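You operate a simulated robot arm through the tools that you are given. There is no shell and no other tool.

The job below is to be done with a simulated robot arm. You get a single attempt, and the scene is never put back.

JOB
Lock the gold wrist band in the small striped box.
Fine: lid shut, its twist clip turned over it; leave the other box locked and the silver band on its stand.

Only the result counts: the job must be done as asked and must still hold three seconds after the hand-in. Knocking over, shifting, dropping, spilling or breaking anything else fails it. A push-on lid holds only when it is set on centred and level and pressed home; a screw cap is set on level and turned clockwise until tight.

ROBOT AND FRAMES
A 6-joint arm with a two-finger parallel gripper, fixed in place. Base frame: the origin is on the floor under the middle of its stand, x ahead of it, y to its left, z up. Lengths are in mm, angles in rad, forces in N, time in s.
With the tool pointing down near the work surface it reaches from about 300 to 660 mm from the base axis. Its first joint turns from -2.007 to 2.007 rad. Payload 3.43 kg.
The tool frame sits at the grasp point between the pads (the TCP): z along the fingers, y along the line on which they close. The tips reach 34 mm beyond it. Largest opening 128 mm; finger width 24, thickness 12; the body of the gripper, 48 by 130 mm, starts 96 mm behind the TCP.
Orientation is that of the tool frame in the base frame, as a unit quaternion [x, y, z, w]. With the fingers straight down and closing along the base's y, the tool's x points along the base's -x, its y along +y and its z along -z.

CONTROLS
- The arm moves only by the tool nudge_tool. Its argument "increments" is a list of rows, each an object (a shift or turn left out is 0, a gripper value left out holds the last) with "jaw": the gripper command, from -1 (fully open) to 1 (shut), values between in proportion; "slide": the shift along the tool's x, y, z in mm, a list of three; "angular": the turn, a rotation vector about the tool's x, y, z in rad, a list of three. In form: [{"jaw": jaw, "slide": [tx, ty, tz], "angular": [rx, ry, rz]}, ...]. A call has 1 to 20 rows; each row is the pose to reach, as a shift and turn from the pose commanded when the call began, along the tool's axes at that moment. A row lasts 0.2 s, in which the tool goes at most 50 mm and 0.15 rad; a call with a longer step from one row to the next is refused whole, and so is a gripper value outside its range. Where a pose cannot be reached the arm comes as near as it can. A force on the tool above 50 N (or 10 N above the force at the start of the call, whichever is more), or a blocked arm, ends the call early, and 0.2 s more pass. Each finger travels about 153 mm/s and halts on what it meets, pressing with about 31 N; the grip force reading is that of the motor and also rises with nothing between the fingers. The clock runs only during rows and for 0.2 s after the last one: add rows that repeat a pose to give the fingers time. It gives the time, the measured TCP pose, the force on the tool (base axes), the opening and the grip force at its end, in the units of the frame above (readings bear some noise), with the torque about the TCP (base axes, N m) and any sound that the robot's microphone picked up.
- Cameras (640 x 400 px; columns grow to the right, rows downward): "scene" is fixed at [219.8, 498.2, 1562.2]; the picture's right is [-0.73, -0.68, 0.00], its down [-0.45, 0.48, -0.75] and it looks along [0.51, -0.55, -0.66] (base axes); focal length 294 px, centre (320, 200). "wrist" rides on the gripper at [76, -11, -160] in the tool frame; the picture's right is [0.15, 0.99, 0.00], its down [-0.88, 0.13, -0.46] and it looks along [-0.45, 0.07, 0.89] (tool axes); focal length 234 px, centre (320, 200). There is no depth. A picture from a camera that has moved, and an enlarged one, comes with that camera's place and axes in the base frame and with its lens.
- camera(camera): a new picture of that camera. No time passes.
- lift_body(by): slides the trunk up (or, below 0, down) by that many mm; the arm rides with it, the base frame stays. It gives what a move gives, with no picture.
- enlarge(camera, box): a new picture of the part [left, top, right, bottom] of that camera's present view, enlarged. No time passes.
- job_done(): hands the job in; it is judged then, once.

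Nothing tells you positions but the pictures and the camera data. Unless the task says otherwise, let go and move clear before handing in.

The tools are called after "Emit:" as name(argument=value, ...) on one line, values as JSON. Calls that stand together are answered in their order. nudge_tool: Moves the arm, as the interface text tells. Its arguments: {"type":"object","properties":{"increments":{"type":"array","items":{"type":"object","properties":{"jaw":{"type":"number"},"slide":{"type":"array","items":{"type":"number"}},"angular":{"type":"array","items":{"type":"number"}}}}}},"required":["increments"]} The other tools are called the same way: lift_body (by) moves the trunk up or down; camera (camera) takes a picture; enlarge (camera, box) takes an enlarged picture of a part of a camera's view; job_done () hands the job in.

At the start:

```text
t: 0.0
position: [291.8, 234.9, 1364.1]
orientation: [0.0, 1.0, 0.0, 0.0]
force: [-0.5, -0.6, 0.9]
torque: [0.0, 0.02, -0.02]
grip_width: 127.9
finger_force: 0.2
trunk travel left (down, up): [-925.0, 65.0]
```

scene: 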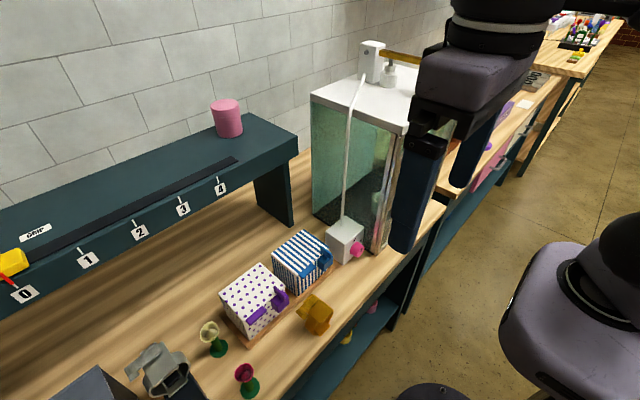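
wrist: 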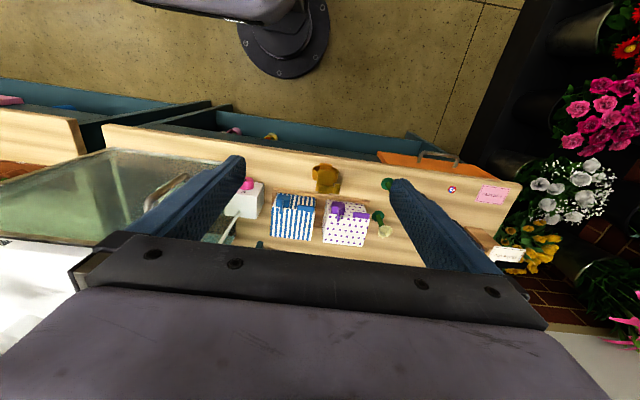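

I see a striped box and a dotted box on a bench, a gold object beside them, a glass tank, and stands. I'll look more closely before moving anything.

Emit:
enlarge(camera="scene", box=[200, 200, 380, 360])

Emit:
enlarge(camera="scene", box=[60, 280, 280, 400])

Emit:
enlarge(camera="wrist", box=[220, 140, 420, 260])

```text
2.50 times, centred on (290, 280) of scene
camera zoom: at [219.8, 498.2, 1562.2], right [-0.73, -0.68, 0.0], down [-0.45, 0.48, -0.75], along [0.51, -0.55, -0.66], focal length 734 px, centre (395, 0)
```

zoom: 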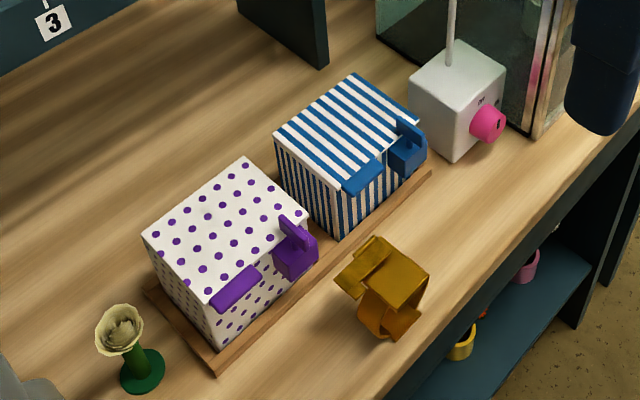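

```text
2.91 times, centred on (170, 340) of scene
camera zoom: at [219.8, 498.2, 1562.2], right [-0.73, -0.68, 0.0], down [-0.45, 0.48, -0.75], along [0.51, -0.55, -0.66], focal length 854 px, centre (756, -207)
```

zoom: 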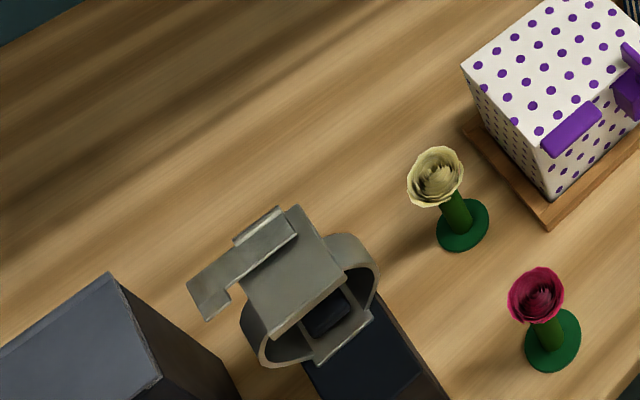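

```text
3.20 times, centred on (320, 200) of wrist
camera zoom: at [215.4, 222.8, 1521.1], right [-0.15, 0.99, 0.0], down [0.88, 0.13, 0.46], along [0.45, 0.07, -0.89], focal length 749 px, centre (320, 200)
```

zoom: 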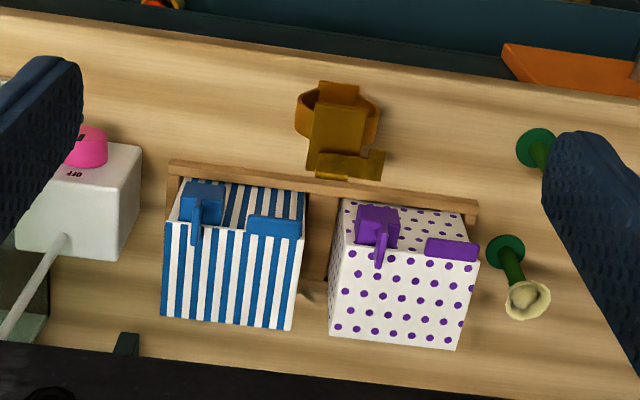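

Both boxes sit on a wooden tray with clips facing the robot. I'll enlarge the clips and bands further to read their state.

Emit:
enlarge(camera="scene", box=[268, 222, 348, 302])

Emit:
enlarge(camera="scene", box=[215, 255, 345, 350])

Emit:
enlarge(camera="wrist", box=[265, 180, 325, 250])

Emit:
enlarge(camera="wrist", box=[300, 150, 380, 250])

```text
5.00 times, centred on (308, 262) of scene
camera zoom: at [219.8, 498.2, 1562.2], right [-0.73, -0.68, 0.0], down [-0.45, 0.48, -0.75], along [0.51, -0.55, -0.66], focal length 1468 px, centre (380, -110)
```

zoom: 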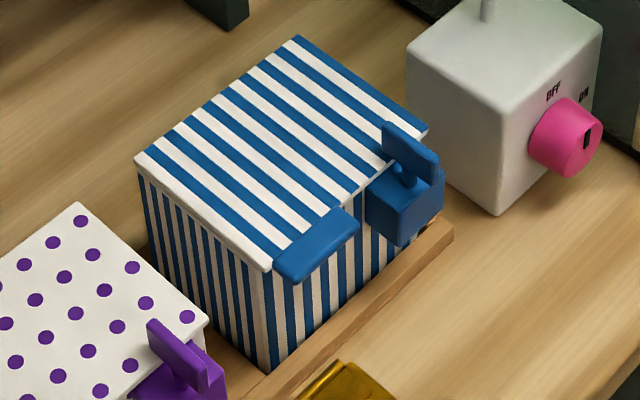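

```text
4.21 times, centred on (280, 302) of scene
camera zoom: at [219.8, 498.2, 1562.2], right [-0.73, -0.68, 0.0], down [-0.45, 0.48, -0.75], along [0.51, -0.55, -0.66], focal length 1236 px, centre (488, -232)
```

zoom: 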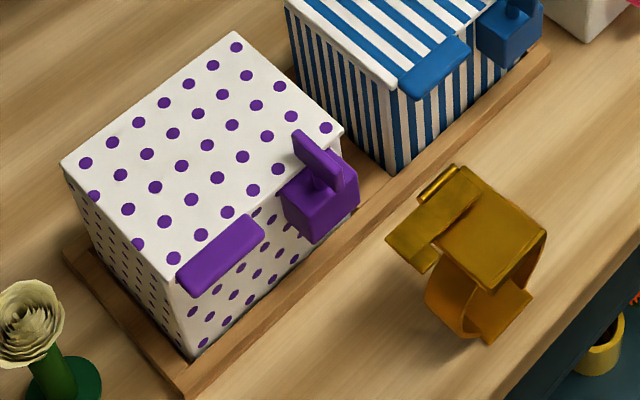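

```text
5.71 times, centred on (295, 215) of wrist
camera zoom: at [215.4, 222.8, 1521.1], right [-0.15, 0.99, 0.0], down [0.88, 0.13, 0.46], along [0.45, 0.07, -0.89], focal length 1338 px, centre (463, 114)
```

zoom: 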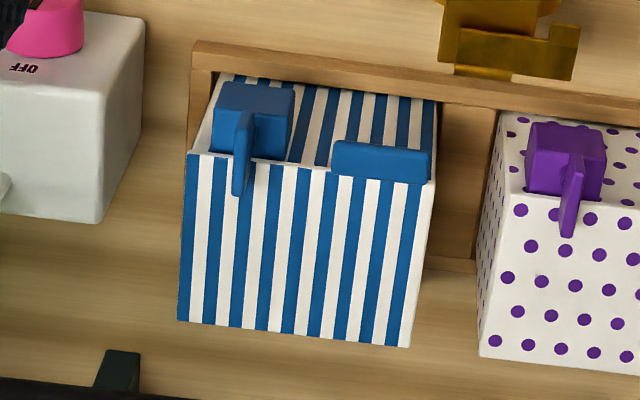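

```text
4.00 times, centred on (340, 200) of wrist
camera zoom: at [215.4, 222.8, 1521.1], right [-0.15, 0.99, 0.0], down [0.88, 0.13, 0.46], along [0.45, 0.07, -0.89], focal length 937 px, centre (240, 200)
```

zoom: 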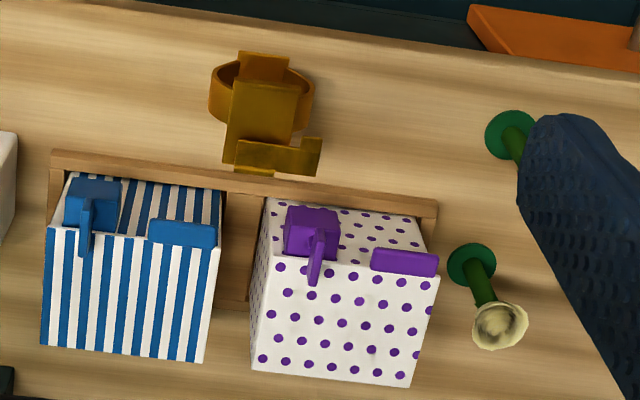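

The lid corners triangulate cleanly: striped box lid top at z≈1004, x 514–605, y 146–256, with the twist bar near y≈171. I take the gold band to be near (440, 270). I'll lower the trunk for a closer view.

Emit:
lift_body(by=-170)

```text
t: 1.9
position: [292.9, 234.8, 1191.9]
orientation: [0.0, 1.0, 0.0, 0.001]
force: [-0.2, -0.2, -0.3]
torque: [0.03, -0.01, 0.0]
grip_width: 127.9
finger_force: 0.0
trunk travel left (down, up): [-755.0, 235.0]
```

Emit:
camera(camera="wrist")

Emit:
camera(camera="scene")

```text
taken
camera wrist: at [215.4, 222.8, 1351.2], right [-0.15, 0.99, 0.0], down [0.88, 0.13, 0.46], along [0.45, 0.07, -0.89], focal length 234 px, centre (320, 200)
```

wrist: 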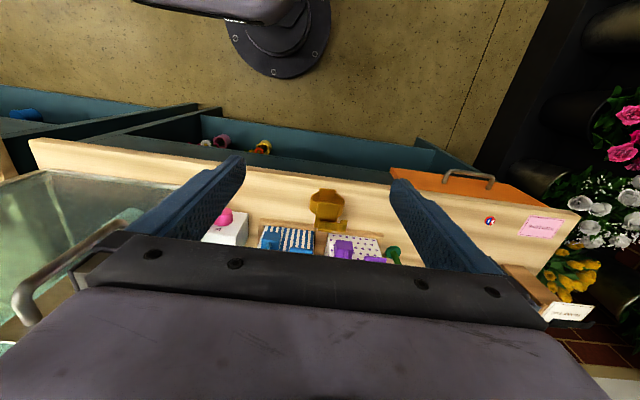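

```text
taken
```

scene: 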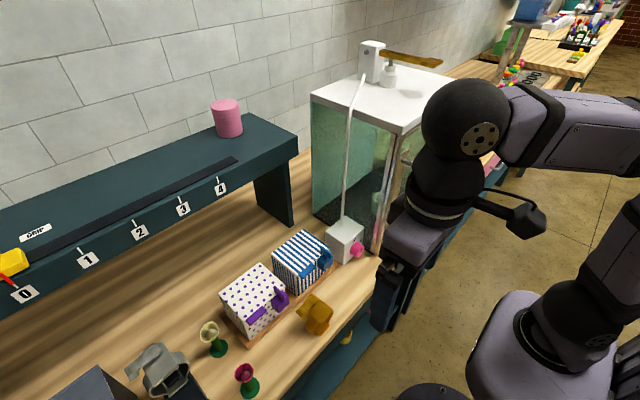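

Next I'll move the hand to look at the gold band from above and in front, keeping the fingers well clear of it.

Emit:
nudge_tool(increments=[{"jaw": -1, "slide": [-16, 6, 28]}, {"slide": [-32, 12, 56]}, {"slide": [-49, 17, 84]}, {"slide": [-65, 23, 111]}, {"slide": [-65, 23, 111]}])

Emit:
camera(camera="wrist")

Emit:
enlarge(camera="wrist", box=[240, 140, 400, 260])

```text
t: 3.1
position: [354.5, 257.2, 1081.0]
orientation: [-0.001, 1.0, 0.0, 0.0]
force: [-0.1, -0.6, -0.4]
torque: [0.0, 0.01, 0.01]
grip_width: 128.1
finger_force: 0.1
trunk travel left (down, up): [-755.0, 235.0]
```

```text
taken
camera wrist: at [278.2, 245.7, 1240.2], right [-0.15, 0.99, 0.0], down [0.88, 0.13, 0.46], along [0.45, 0.07, -0.89], focal length 234 px, centre (320, 200)
```

wrist: 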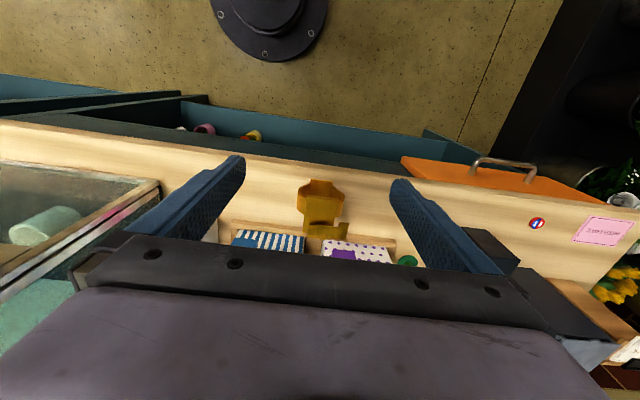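

```text
3.33 times, centred on (320, 200) of wrist
camera zoom: at [278.2, 245.7, 1240.2], right [-0.15, 0.99, 0.0], down [0.88, 0.13, 0.46], along [0.45, 0.07, -0.89], focal length 781 px, centre (320, 200)
```

zoom: 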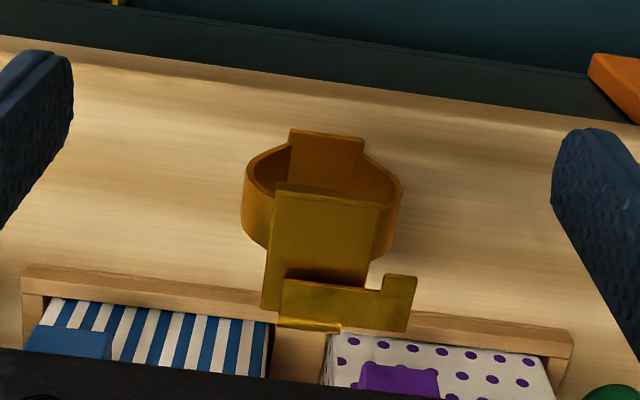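

The band is a ring with plates and a hooked arm. I'll enlarge it in both views to work out its pose.

Emit:
enlarge(camera="wrist", box=[290, 170, 360, 250])

Emit:
enlarge(camera="scene", box=[290, 285, 340, 340])

Emit:
enlarge(camera="scene", box=[120, 335, 205, 400])

```text
5.00 times, centred on (325, 210) of wrist
camera zoom: at [278.2, 245.7, 1240.2], right [-0.15, 0.99, 0.0], down [0.88, 0.13, 0.46], along [0.45, 0.07, -0.89], focal length 1171 px, centre (295, 150)
```

zoom: 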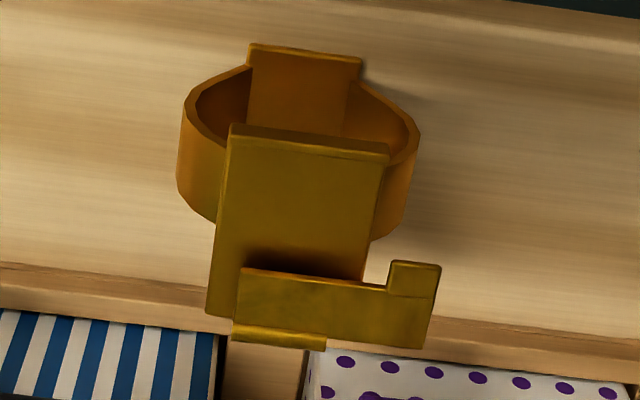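

```text
7.27 times, centred on (315, 312) of scene
camera zoom: at [219.8, 498.2, 1562.2], right [-0.73, -0.68, 0.0], down [-0.45, 0.48, -0.75], along [0.51, -0.55, -0.66], focal length 2136 px, centre (356, -618)
```

zoom: 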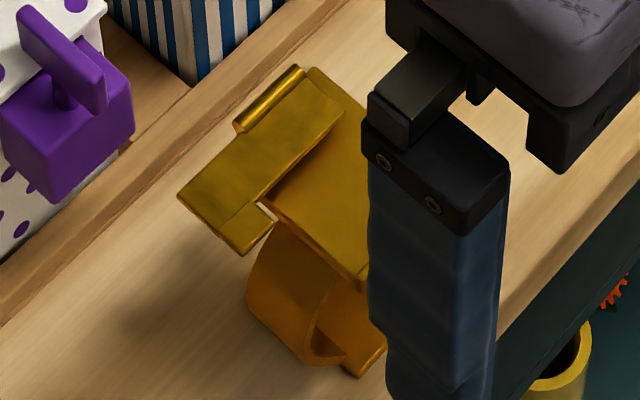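

```text
6.15 times, centred on (162, 368) of scene
camera zoom: at [219.8, 498.2, 1562.2], right [-0.73, -0.68, 0.0], down [-0.45, 0.48, -0.75], along [0.51, -0.55, -0.66], focal length 1807 px, centre (1289, -831)
```

zoom: 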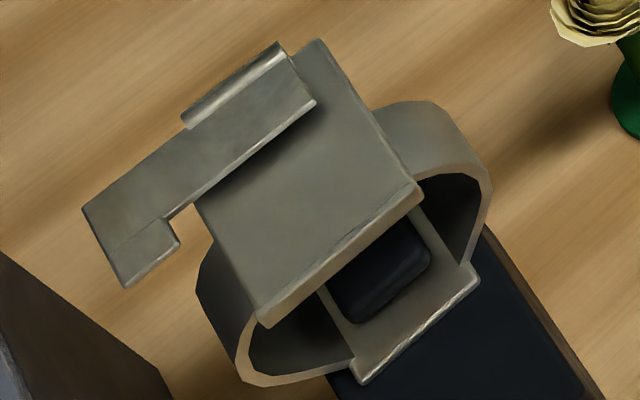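

I now take the band's top plate to be at about x 406–464, y 249–288, z≈980, with its bottom plate near z≈902. It stands about 80 mm tall. Next I'll look closely at the clip and the lid lip.

Emit:
nudge_tool(increments=[{"slide": [0, -10, -30]}, {"slide": [-22, -40, -46]}, {"slide": [-50, -70, -46]}, {"slide": [-86, -94, -46]}, {"slide": [-86, -94, -46]}])

Emit:
camera(camera="wrist")

Emit:
enlarge(camera="wrist", box=[260, 150, 400, 240])

Emit:
enlarge(camera="scene", box=[200, 210, 400, 360])

```text
t: 4.3
position: [443.8, 166.3, 1131.0]
orientation: [-0.001, 1.0, 0.0, 0.0]
force: [-0.4, 1.0, 0.2]
torque: [-0.01, -0.01, -0.01]
grip_width: 127.7
finger_force: 0.2
trunk travel left (down, up): [-755.0, 235.0]
```

```text
taken
camera wrist: at [366.7, 154.2, 1290.2], right [-0.15, 0.99, 0.0], down [0.88, 0.13, 0.46], along [0.45, 0.07, -0.89], focal length 234 px, centre (320, 200)
```

wrist: 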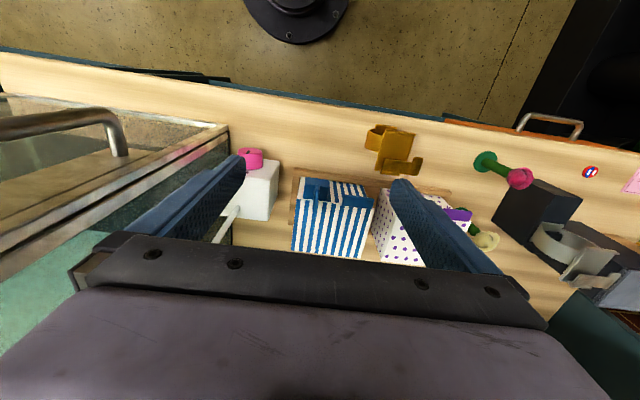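

```text
4.44 times, centred on (330, 195) of wrist
camera zoom: at [366.7, 154.2, 1290.2], right [-0.15, 0.99, 0.0], down [0.88, 0.13, 0.46], along [0.45, 0.07, -0.89], focal length 1041 px, centre (276, 222)
```

zoom: 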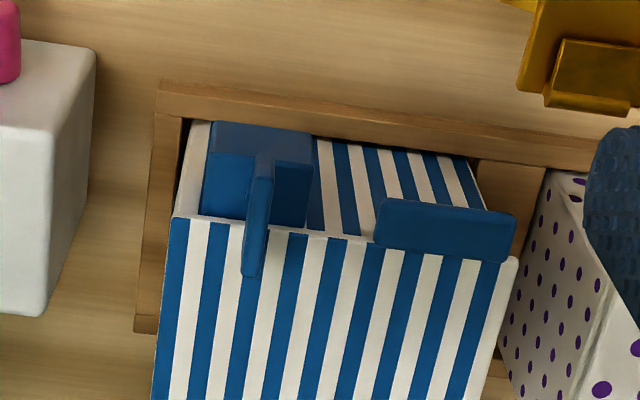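

```text
2.67 times, centred on (300, 285) of scene
camera zoom: at [219.8, 498.2, 1562.2], right [-0.73, -0.68, 0.0], down [-0.45, 0.48, -0.75], along [0.51, -0.55, -0.66], focal length 783 px, centre (373, -27)
```

zoom: 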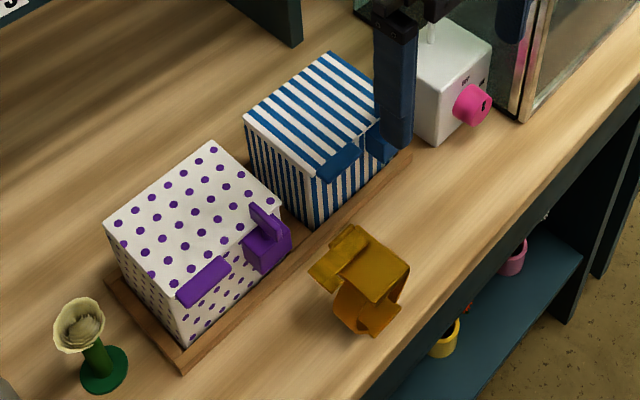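

The clip is a vertical fin, about 38 mm long, on a block at roughly (503, 169). It points over the lid, and the lid lip spans y≈206–249. I'll zoom in as far as possible to refine those numbers.

Emit:
enlarge(camera="wrist", box=[300, 170, 350, 215])

Emit:
enlarge(camera="wrist", box=[335, 180, 385, 240])

Emit:
enlarge(camera="wrist", box=[360, 110, 440, 190])

Emit:
enlarge(camera="wrist", box=[280, 225, 380, 275])

```text
8.89 times, centred on (325, 192) of wrist
camera zoom: at [366.7, 154.2, 1290.2], right [-0.15, 0.99, 0.0], down [0.88, 0.13, 0.46], along [0.45, 0.07, -0.89], focal length 2082 px, centre (276, 267)
```

zoom: 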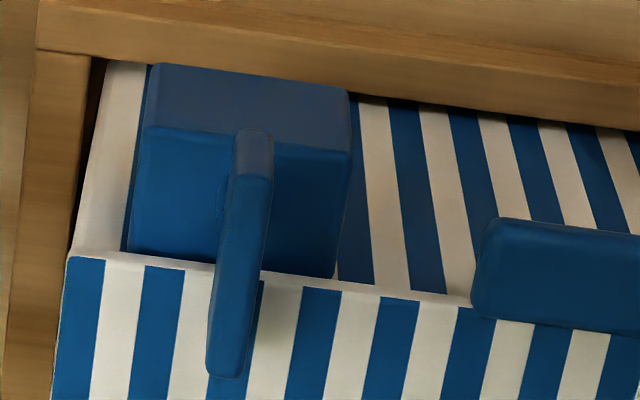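

```text
6.67 times, centred on (360, 210) of wrist
camera zoom: at [366.7, 154.2, 1290.2], right [-0.15, 0.99, 0.0], down [0.88, 0.13, 0.46], along [0.45, 0.07, -0.89], focal length 1561 px, centre (53, 133)
```

zoom: 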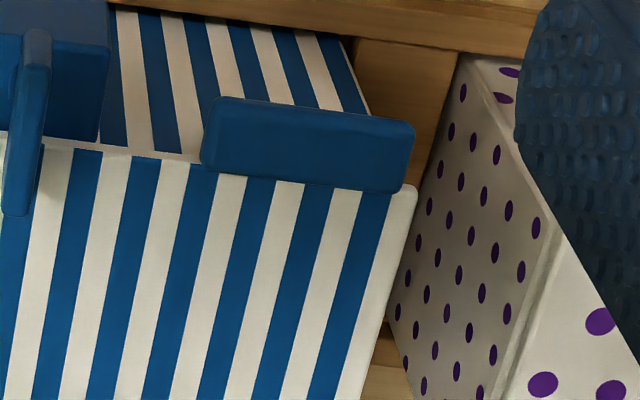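

```text
5.00 times, centred on (400, 150) of wrist
camera zoom: at [366.7, 154.2, 1290.2], right [-0.15, 0.99, 0.0], down [0.88, 0.13, 0.46], along [0.45, 0.07, -0.89], focal length 1171 px, centre (-80, 450)
```

zoom: 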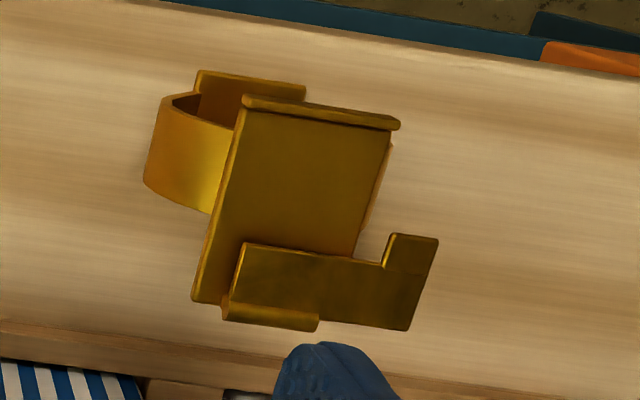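

```text
6.40 times, centred on (330, 250) of wrist
camera zoom: at [366.7, 154.2, 1290.2], right [-0.15, 0.99, 0.0], down [0.88, 0.13, 0.46], along [0.45, 0.07, -0.89], focal length 1499 px, centre (256, -120)
```

zoom: 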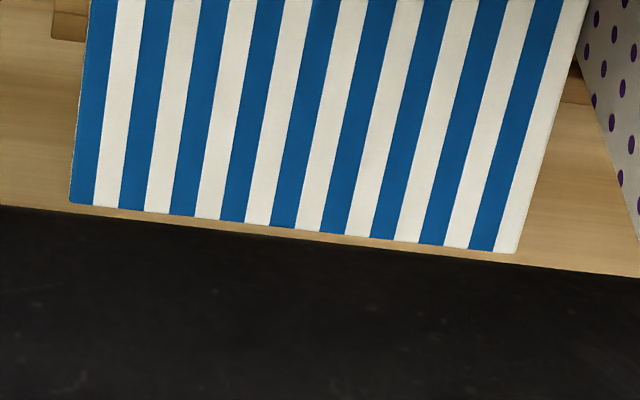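

The fin spans x≈488–520 at y≈169.5, with z 1008–1024 and its pivot near (504, 169.5). I'll move above it with partly closed jaws and check alignment before gripping.

Emit:
enlarge(camera="scene", box=[295, 240, 345, 290])

Emit:
nudge_tool(increments=[{"jaw": 0.3, "slide": [-20, 1, 0]}, {"slide": [-40, 2, 20]}, {"slide": [-60.5, 3.3, 40]}, {"slide": [-60.5, 3.3, 55]}, {"slide": [-60.5, 3.3, 55]}])

Emit:
camera(camera="wrist")

Emit:
enlarge(camera="wrist", box=[270, 140, 380, 240])

Emit:
camera(camera="scene")

```text
8.00 times, centred on (320, 265) of scene
camera zoom: at [219.8, 498.2, 1562.2], right [-0.73, -0.68, 0.0], down [-0.45, 0.48, -0.75], along [0.51, -0.55, -0.66], focal length 2349 px, centre (320, -320)
```

zoom: 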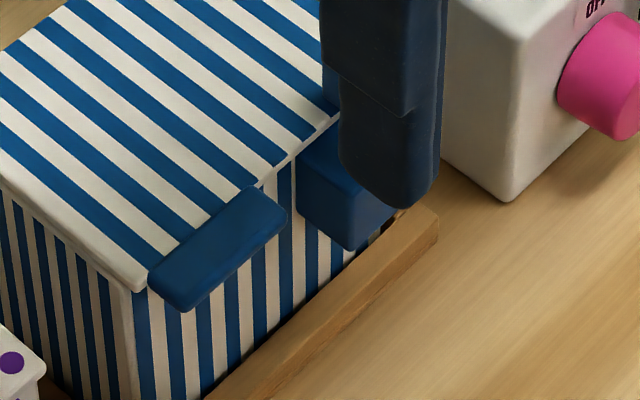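

```text
t: 5.5
position: [504.8, 167.8, 1072.7]
orientation: [0.0, 1.0, 0.0, 0.0]
force: [0.3, 0.9, -0.1]
torque: [0.02, 0.04, 0.0]
grip_width: 44.8
finger_force: 0.0
trunk travel left (down, up): [-755.0, 235.0]
```

```text
taken
camera wrist: at [428.1, 157.0, 1231.6], right [-0.15, 0.99, 0.0], down [0.88, 0.13, 0.46], along [0.45, 0.07, -0.89], focal length 234 px, centre (320, 200)
```

wrist: 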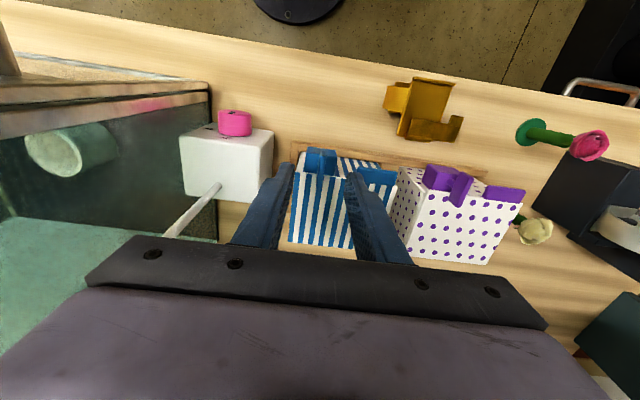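

```text
4.00 times, centred on (325, 190) of wrist
camera zoom: at [428.1, 157.0, 1231.6], right [-0.15, 0.99, 0.0], down [0.88, 0.13, 0.46], along [0.45, 0.07, -0.89], focal length 937 px, centre (300, 240)
```

zoom: 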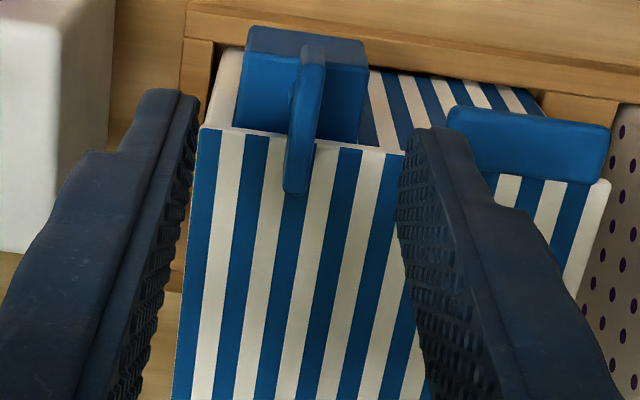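

```text
taken
```

scene: 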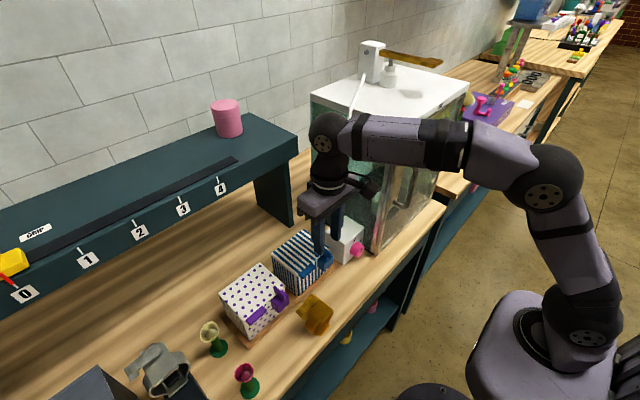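

The fingers straddle the fin squarely, and its centre reads (504.5, 170.2). I'll descend with the tips just above the lid and close on the fin.

Emit:
nudge_tool(increments=[{"jaw": 0.3, "slide": [0, 1.4, 14]}, {"slide": [0, 1.4, 28]}, {"slide": [0, 1.4, 28]}, {"jaw": 1, "slide": [0, 1.4, 28]}, {"jaw": 1, "slide": [0, 1.4, 28]}, {"jaw": 1, "slide": [0, 1.4, 28]}])

Emit:
enlarge(camera="wrist", box=[260, 120, 400, 240])

Emit:
enlarge(camera="scene", box=[270, 200, 370, 300])

```text
t: 6.9
position: [502.4, 169.6, 1047.1]
orientation: [0.0, 1.0, 0.0, 0.0]
force: [-0.9, 0.4, -0.4]
torque: [-0.01, -0.06, 0.0]
grip_width: 5.1
finger_force: 31.3
trunk travel left (down, up): [-755.0, 235.0]
```

```text
3.33 times, centred on (330, 180) of wrist
camera zoom: at [426.0, 157.7, 1204.1], right [-0.15, 0.99, 0.0], down [0.88, 0.13, 0.46], along [0.45, 0.07, -0.89], focal length 781 px, centre (287, 267)
```

zoom: 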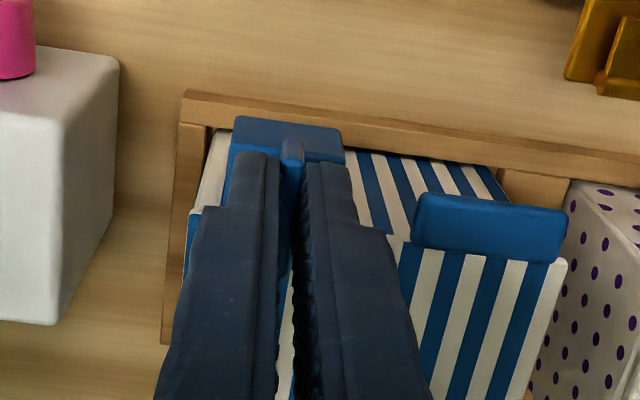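

```text
4.00 times, centred on (320, 250) of scene
camera zoom: at [219.8, 498.2, 1562.2], right [-0.73, -0.68, 0.0], down [-0.45, 0.48, -0.75], along [0.51, -0.55, -0.66], focal length 1175 px, centre (320, 0)
```

zoom: 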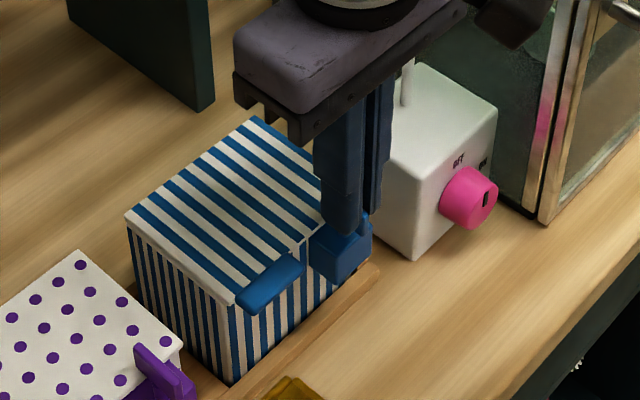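

I have the fin gripped, with a 5 mm opening. I'll twist it a little clockwise seen from above and check the torque.

Emit:
nudge_tool(increments=[{"jaw": 1, "angular": [0, 0, 0.1]}, {"angular": [0, 0, 0.2]}, {"angular": [0, 0, 0.3]}])

Emit:
enlarge(camera="scene", box=[270, 200, 370, 300])

```text
t: 7.7
position: [502.8, 170.2, 1045.5]
orientation: [0.151, 0.989, 0.001, 0.0]
force: [-2.1, 2.7, 2.8]
torque: [0.14, 0.28, 0.0]
grip_width: 5.1
finger_force: 30.8
trunk travel left (down, up): [-755.0, 235.0]
```

```text
4.00 times, centred on (320, 250) of scene
camera zoom: at [219.8, 498.2, 1562.2], right [-0.73, -0.68, 0.0], down [-0.45, 0.48, -0.75], along [0.51, -0.55, -0.66], focal length 1175 px, centre (320, 0)
```

zoom: 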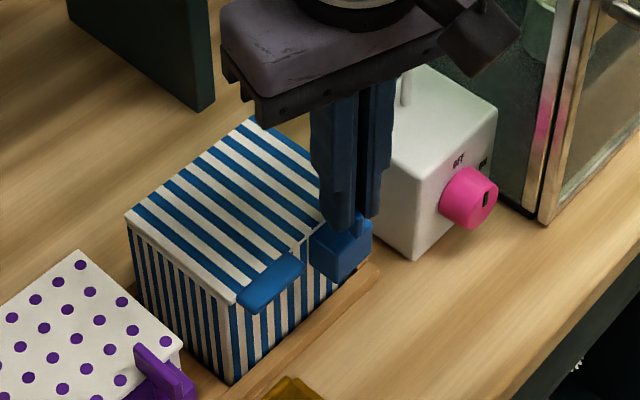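

It turns freely, with no twist resistance. I'll continue clockwise to a quarter turn.

Emit:
nudge_tool(increments=[{"jaw": 1, "angular": [0, 0, 0.12]}, {"angular": [0, 0, 0.24]}, {"angular": [0, 0, 0.36]}, {"angular": [0, 0, 0.48]}, {"angular": [0, 0, 0.6]}, {"angular": [0, 0, 0.72]}, {"angular": [0, 0, 0.84]}, {"angular": [0, 0, 0.96]}, {"angular": [0, 0, 1.08]}, {"angular": [0, 0, 1.2]}, {"angular": [0, 0, 1.27]}, {"angular": [0, 0, 1.27]}])

Emit:
enlarge(camera="scene", box=[270, 200, 370, 300])

Emit:
camera(camera="wrist")

```text
t: 10.3
position: [503.7, 169.9, 1044.0]
orientation: [0.707, 0.707, 0.001, 0.0]
force: [2.9, 12.9, 11.5]
torque: [1.06, -0.32, 0.37]
grip_width: 5.6
finger_force: 30.4
trunk travel left (down, up): [-755.0, 235.0]
```

```text
4.00 times, centred on (320, 250) of scene
camera zoom: at [219.8, 498.2, 1562.2], right [-0.73, -0.68, 0.0], down [-0.45, 0.48, -0.75], along [0.51, -0.55, -0.66], focal length 1175 px, centre (320, 0)
```

zoom: 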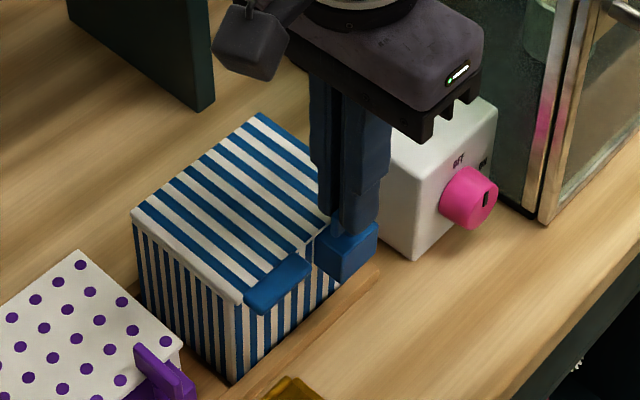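

```text
taken
camera wrist: at [491.3, 245.3, 1203.6], right [0.99, 0.15, 0.0], down [0.13, -0.88, 0.46], along [0.07, -0.45, -0.89], focal length 234 px, centre (320, 200)
```

wrist: 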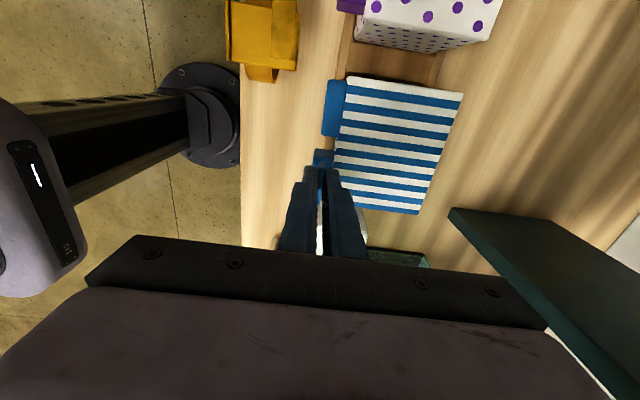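

The fin has turned a quarter, but some sideways force built up (13 N) from a pivot offset. I'll release gently and check whether the box settles back.

Emit:
nudge_tool(increments=[{"jaw": 0.75}, {"jaw": 0.6}, {"jaw": 0.6}])

Emit:
enlarge(camera="scene", box=[270, 200, 370, 300])

Emit:
enlarge(camera="wrist", box=[270, 60, 480, 240])

```text
t: 11.1
position: [503.2, 168.1, 1044.5]
orientation: [0.706, 0.708, -0.001, -0.001]
force: [-0.3, -0.7, -0.1]
torque: [-0.02, 0.05, -0.01]
grip_width: 25.5
finger_force: 0.0
trunk travel left (down, up): [-755.0, 235.0]
```

```text
4.00 times, centred on (320, 250) of scene
camera zoom: at [219.8, 498.2, 1562.2], right [-0.73, -0.68, 0.0], down [-0.45, 0.48, -0.75], along [0.51, -0.55, -0.66], focal length 1175 px, centre (320, 0)
```

zoom: 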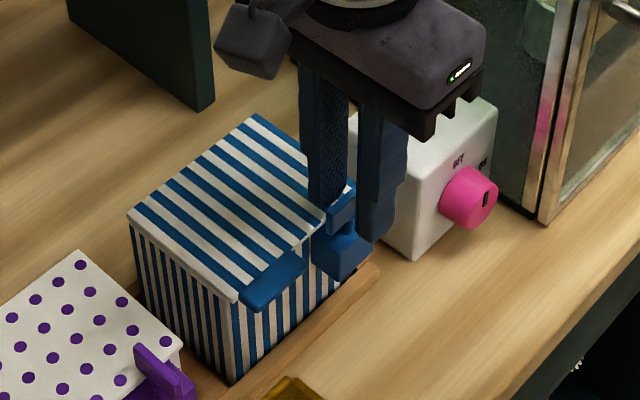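

```text
2.22 times, centred on (375, 150) of wrist
camera zoom: at [491.7, 243.3, 1202.7], right [0.99, 0.15, 0.0], down [0.13, -0.88, 0.46], along [0.07, -0.45, -0.89], focal length 520 px, centre (198, 311)
```

zoom: 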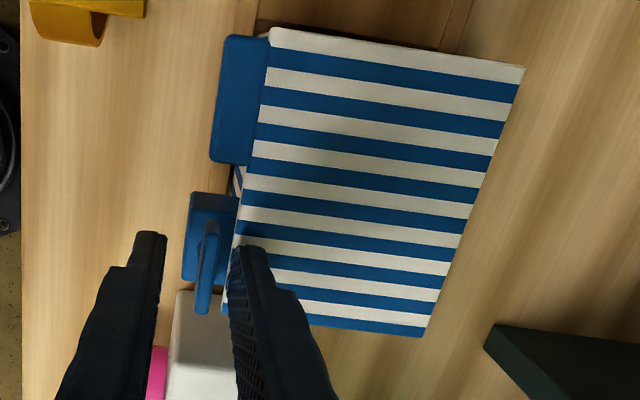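

Forces are back to zero and the fin now lies along the front, clear of the lid. I'll rise clear, turn the wrist back, and move in front of the lid lip.

Emit:
nudge_tool(increments=[{"jaw": 0.6, "slide": [0, 0, -30]}, {"slide": [0, 0, -60]}, {"jaw": 1, "slide": [5, -5, -60], "angular": [0, 0, -0.13]}, {"slide": [10, -10, -60], "angular": [0, 0, -0.26]}, {"slide": [15, -15, -60], "angular": [0, 0, -0.39]}, {"slide": [20, -20, -60], "angular": [0, 0, -0.52]}, {"slide": [25, -25, -60], "angular": [0, 0, -0.65]}, {"slide": [30, -30, -60], "angular": [0, 0, -0.78]}, {"slide": [35, -35, -60], "angular": [0, 0, -0.91]}, {"slide": [40, -40, -60], "angular": [0, 0, -1.04]}, {"slide": [45, -45, -60], "angular": [0, 0, -1.17]}, {"slide": [50, -50, -60], "angular": [0, 0, -1.3]}, {"slide": [55, -55, -60], "angular": [0, 0, -1.43]}, {"slide": [60, -58, -60], "angular": [0, 0, -1.57]}, {"slide": [60, -58, -60], "angular": [0, 0, -1.57]}])

Emit:
camera(camera="wrist")

Emit:
enlarge(camera="wrist", box=[220, 140, 400, 250])

Emit:
enlarge(camera="scene", box=[260, 210, 360, 300])

```text
t: 14.3
position: [446.5, 228.3, 1103.8]
orientation: [-0.002, 1.0, 0.0, 0.0]
force: [-0.5, -0.3, 0.0]
torque: [-0.01, -0.01, 0.0]
grip_width: 0.0
finger_force: 30.6
trunk travel left (down, up): [-755.0, 235.0]
```

```text
taken
camera wrist: at [369.1, 216.2, 1262.3], right [-0.15, 0.99, 0.0], down [0.88, 0.13, 0.46], along [0.45, 0.07, -0.89], focal length 234 px, centre (320, 200)
```

wrist: 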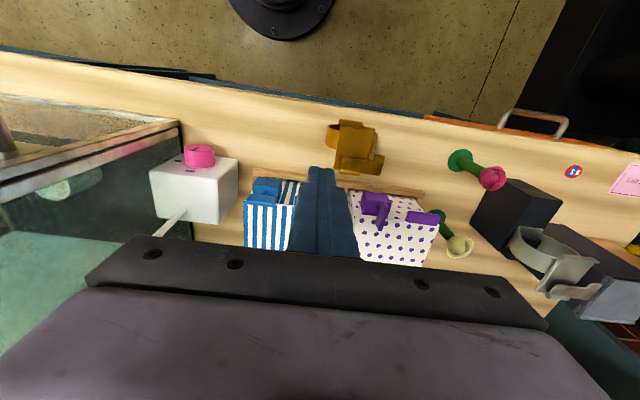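

```text
3.56 times, centred on (310, 195) of wrist
camera zoom: at [369.1, 216.2, 1262.3], right [-0.15, 0.99, 0.0], down [0.88, 0.13, 0.46], along [0.45, 0.07, -0.89], focal length 833 px, centre (356, 218)
```

zoom: 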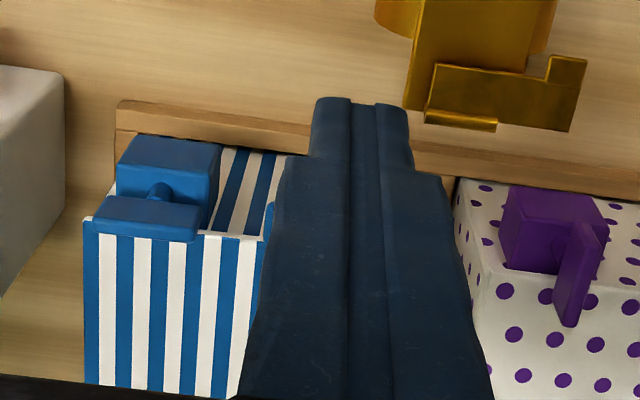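

```text
4.44 times, centred on (310, 255) of scene
camera zoom: at [219.8, 498.2, 1562.2], right [-0.73, -0.68, 0.0], down [-0.45, 0.48, -0.75], along [0.51, -0.55, -0.66], focal length 1305 px, centre (364, -44)
```

zoom: 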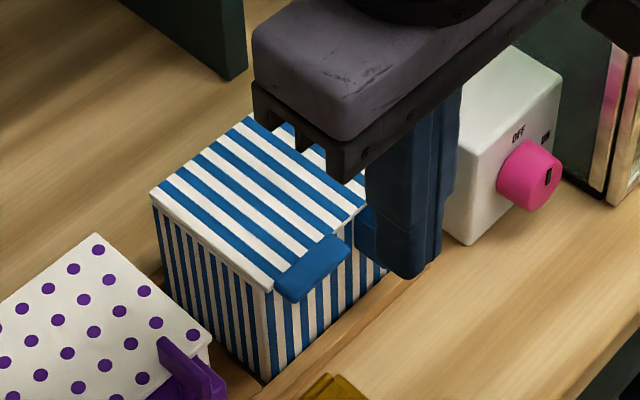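

The clip is unlocked. Now I'll pitch the closed fingers forward about 0.8 rad so they can hook under the lip.

Emit:
nudge_tool(increments=[{"jaw": 1, "angular": [0, -0.14, 0]}, {"angular": [0, -0.28, 0]}, {"angular": [0, -0.42, 0]}, {"angular": [0, -0.56, 0]}, {"angular": [0, -0.7, 0]}, {"angular": [0, -0.8, 0]}, {"angular": [0, -0.8, 0]}])

Emit:
camera(camera="wrist")

Emit:
camera(camera="scene")

```text
t: 15.9
position: [446.2, 228.4, 1104.6]
orientation: [-0.001, 0.921, 0.001, 0.39]
force: [-0.2, 0.8, -0.5]
torque: [-0.03, 0.01, -0.01]
grip_width: 0.0
finger_force: 31.2
trunk travel left (down, up): [-755.0, 235.0]
```

```text
taken
camera wrist: at [277.1, 216.4, 1160.3], right [-0.1, 0.99, -0.1], down [0.29, 0.13, 0.95], along [0.95, 0.07, -0.3], focal length 234 px, centre (320, 200)
```

wrist: 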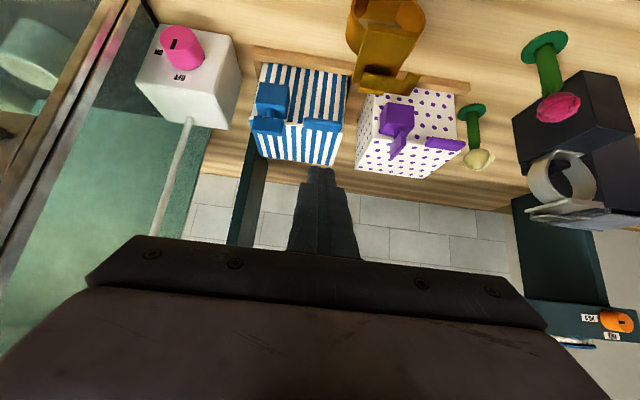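

```text
taken
```

scene: 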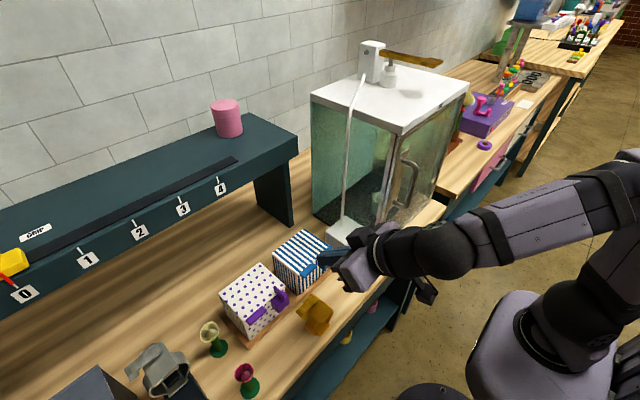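

I now have a front-on view of the boxes. I'll enlarge it to measure the lip height and box details.

Emit:
enlarge(camera="wrist", box=[240, 50, 370, 175])

Emit:
enlarge(camera="wrist", box=[335, 0, 445, 105])

```text
3.20 times, centred on (305, 112) of wrist
camera zoom: at [277.1, 216.4, 1160.3], right [-0.1, 0.99, -0.1], down [0.29, 0.13, 0.95], along [0.95, 0.07, -0.3], focal length 749 px, centre (368, 480)
```

zoom: 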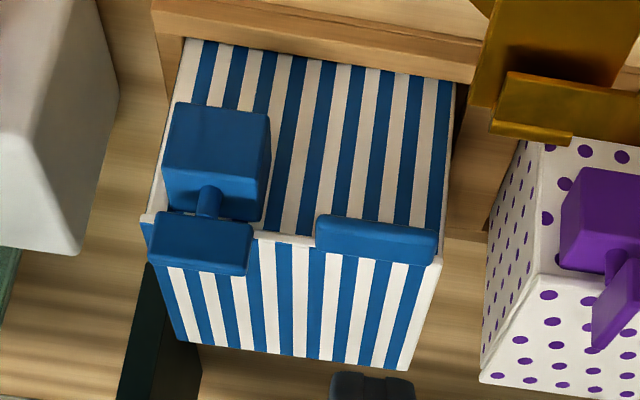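

```text
3.81 times, centred on (390, 52) of wrist
camera zoom: at [277.1, 216.4, 1160.3], right [-0.1, 0.99, -0.1], down [0.29, 0.13, 0.95], along [0.95, 0.07, -0.3], focal length 892 px, centre (53, 762)
```

zoom: 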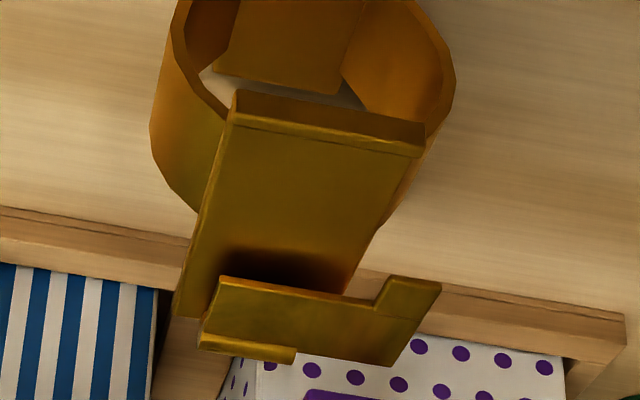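

The lip's bottom front edge is at about (499.5, z≈998.5), y 207–250. I'll lower the pitched fingertips in front of it, still short of contact.

Emit:
nudge_tool(increments=[{"jaw": 1, "slide": [25, 0, 24]}, {"slide": [50, 0, 48.5]}, {"slide": [74.6, 0, 72.5]}, {"slide": [74.6, 0, 72.5]}, {"slide": [74.6, 0, 72.5]}])

Emit:
camera(camera="wrist")

Emit:
enlarge(camera="wrist", box=[240, 130, 400, 240])

Emit:
enlarge(camera="scene", box=[260, 210, 380, 320])

```text
t: 17.1
position: [445.1, 230.0, 1002.9]
orientation: [0.0, 0.921, 0.0, 0.389]
force: [0.1, 0.2, -1.4]
torque: [0.02, 0.02, -0.02]
grip_width: 0.3
finger_force: 31.2
trunk travel left (down, up): [-755.0, 235.0]
```

```text
taken
camera wrist: at [278.3, 218.5, 1058.9], right [-0.1, 0.99, -0.1], down [0.29, 0.13, 0.95], along [0.95, 0.07, -0.3], focal length 234 px, centre (320, 200)
```

wrist: 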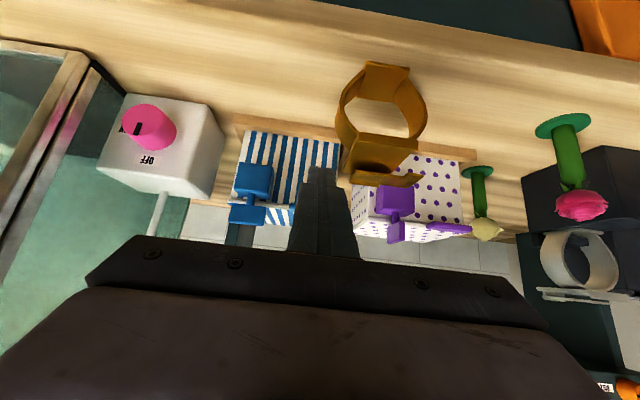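

```text
3.64 times, centred on (320, 185) of wrist
camera zoom: at [278.3, 218.5, 1058.9], right [-0.1, 0.99, -0.1], down [0.29, 0.13, 0.95], along [0.95, 0.07, -0.3], focal length 852 px, centre (320, 254)
```

zoom: 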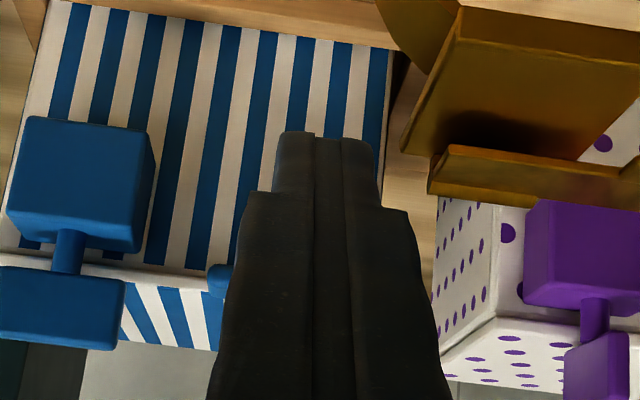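

```text
3.64 times, centred on (320, 265) of scene
camera zoom: at [219.8, 498.2, 1562.2], right [-0.73, -0.68, 0.0], down [-0.45, 0.48, -0.75], along [0.51, -0.55, -0.66], focal length 1068 px, centre (320, -36)
```

zoom: 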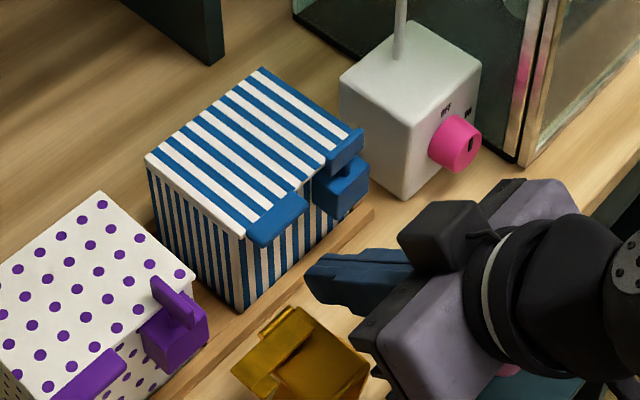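

The tip is clear of both the band and the box, at roughly (480, 230, 988). I'll slide it forward under the lip, then lift 12 mm as a test.

Emit:
nudge_tool(increments=[{"jaw": 1, "slide": [2.9, -1, 2.8]}, {"slide": [-7, -2, 13]}, {"slide": [-16.6, -2, 22.9]}, {"slide": [-16.6, -2, 22.9]}, {"slide": [-21, -2, 18.7]}, {"slide": [-25.2, -2, 14.5]}, {"slide": [-25.2, -2, 14.5]}])

Emit:
camera(camera="wrist")

Emit:
enlarge(camera="scene", box=[260, 210, 380, 320])

```text
t: 18.7
position: [475.2, 225.6, 1010.5]
orientation: [0.001, 0.921, 0.0, 0.389]
force: [-1.1, 0.9, -0.5]
torque: [0.03, 0.04, 0.01]
grip_width: 0.0
finger_force: 30.7
trunk travel left (down, up): [-755.0, 235.0]
```

```text
taken
camera wrist: at [306.1, 214.4, 1066.1], right [-0.1, 0.99, -0.1], down [0.29, 0.13, 0.95], along [0.95, 0.07, -0.3], focal length 234 px, centre (320, 200)
```

wrist: 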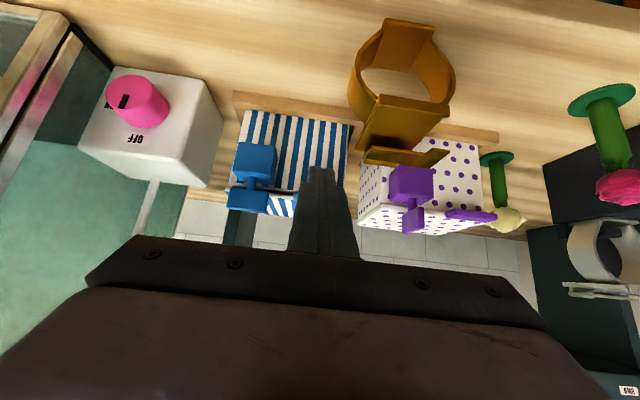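

```text
3.64 times, centred on (320, 265) of scene
camera zoom: at [219.8, 498.2, 1562.2], right [-0.73, -0.68, 0.0], down [-0.45, 0.48, -0.75], along [0.51, -0.55, -0.66], focal length 1068 px, centre (320, -36)
```

zoom: 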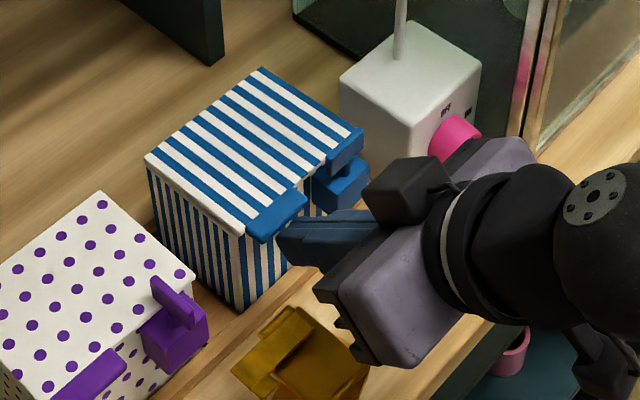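

Emit:
enlarge(camera="wrist", box=[220, 130, 380, 240])

Emit:
enlarge(camera="scene", box=[270, 225, 340, 295])

```text
3.64 times, centred on (300, 185) of wrist
camera zoom: at [306.1, 214.4, 1066.1], right [-0.1, 0.99, -0.1], down [0.29, 0.13, 0.95], along [0.95, 0.07, -0.3], focal length 852 px, centre (393, 254)
```

zoom: 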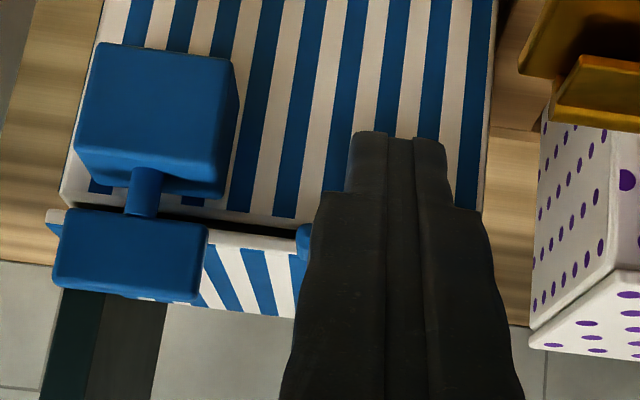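

```text
5.71 times, centred on (305, 260) of scene
camera zoom: at [219.8, 498.2, 1562.2], right [-0.73, -0.68, 0.0], down [-0.45, 0.48, -0.75], along [0.51, -0.55, -0.66], focal length 1678 px, centre (406, -143)
```

zoom: 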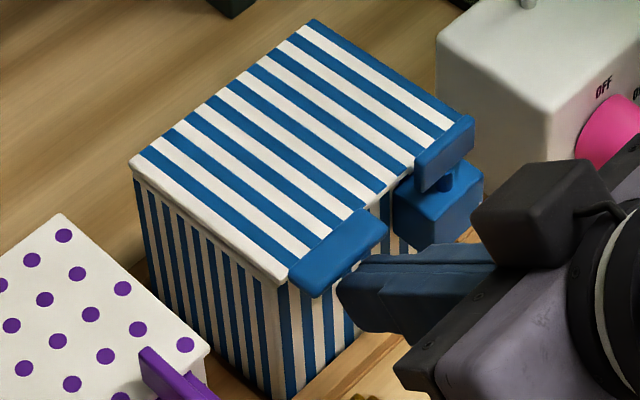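

A dark gap has opened under the lid front, so it is lifting about a rear hinge. I'll follow the lid's arc upward to about 40°.

Emit:
nudge_tool(increments=[{"jaw": 1, "slide": [-5.5, 1, -3.5]}, {"slide": [-11.1, 1, -7.1]}, {"slide": [-19.5, 1, -11.3]}, {"slide": [-27.9, 1, -15.4]}, {"slide": [-37, 1, -18.2]}, {"slide": [-46.1, 1, -20.8]}, {"slide": [-55, 1, -22.4]}, {"slide": [-64.3, 1, -23.7]}, {"slide": [-64.3, 1, -23.7]}])

Emit:
camera(camera="wrist")

Emit:
enlarge(camera="scene", box=[250, 190, 370, 310])

```text
t: 20.7
position: [503.3, 227.6, 1072.1]
orientation: [0.0, 0.921, 0.0, 0.389]
force: [0.1, 0.1, 0.2]
torque: [-0.04, -0.01, 0.02]
grip_width: 0.0
finger_force: 30.9
trunk travel left (down, up): [-755.0, 235.0]
```

```text
taken
camera wrist: at [334.9, 215.3, 1128.7], right [-0.1, 0.99, -0.1], down [0.29, 0.13, 0.95], along [0.95, 0.07, -0.3], focal length 234 px, centre (320, 200)
```

wrist: 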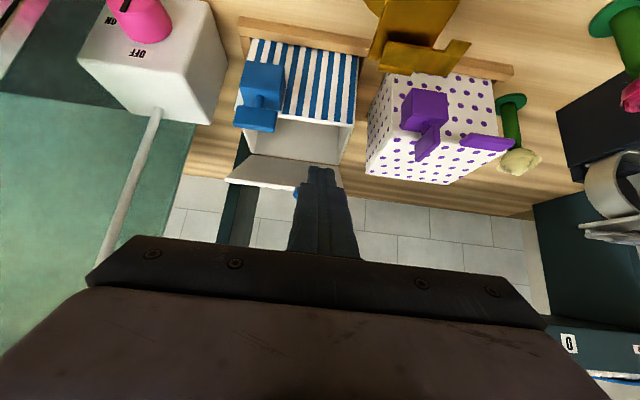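

```text
3.33 times, centred on (310, 250) of scene
camera zoom: at [219.8, 498.2, 1562.2], right [-0.73, -0.68, 0.0], down [-0.45, 0.48, -0.75], along [0.51, -0.55, -0.66], focal length 979 px, centre (353, 33)
```

zoom: 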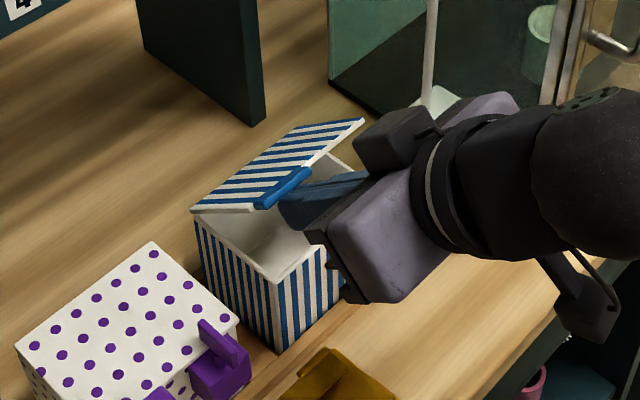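

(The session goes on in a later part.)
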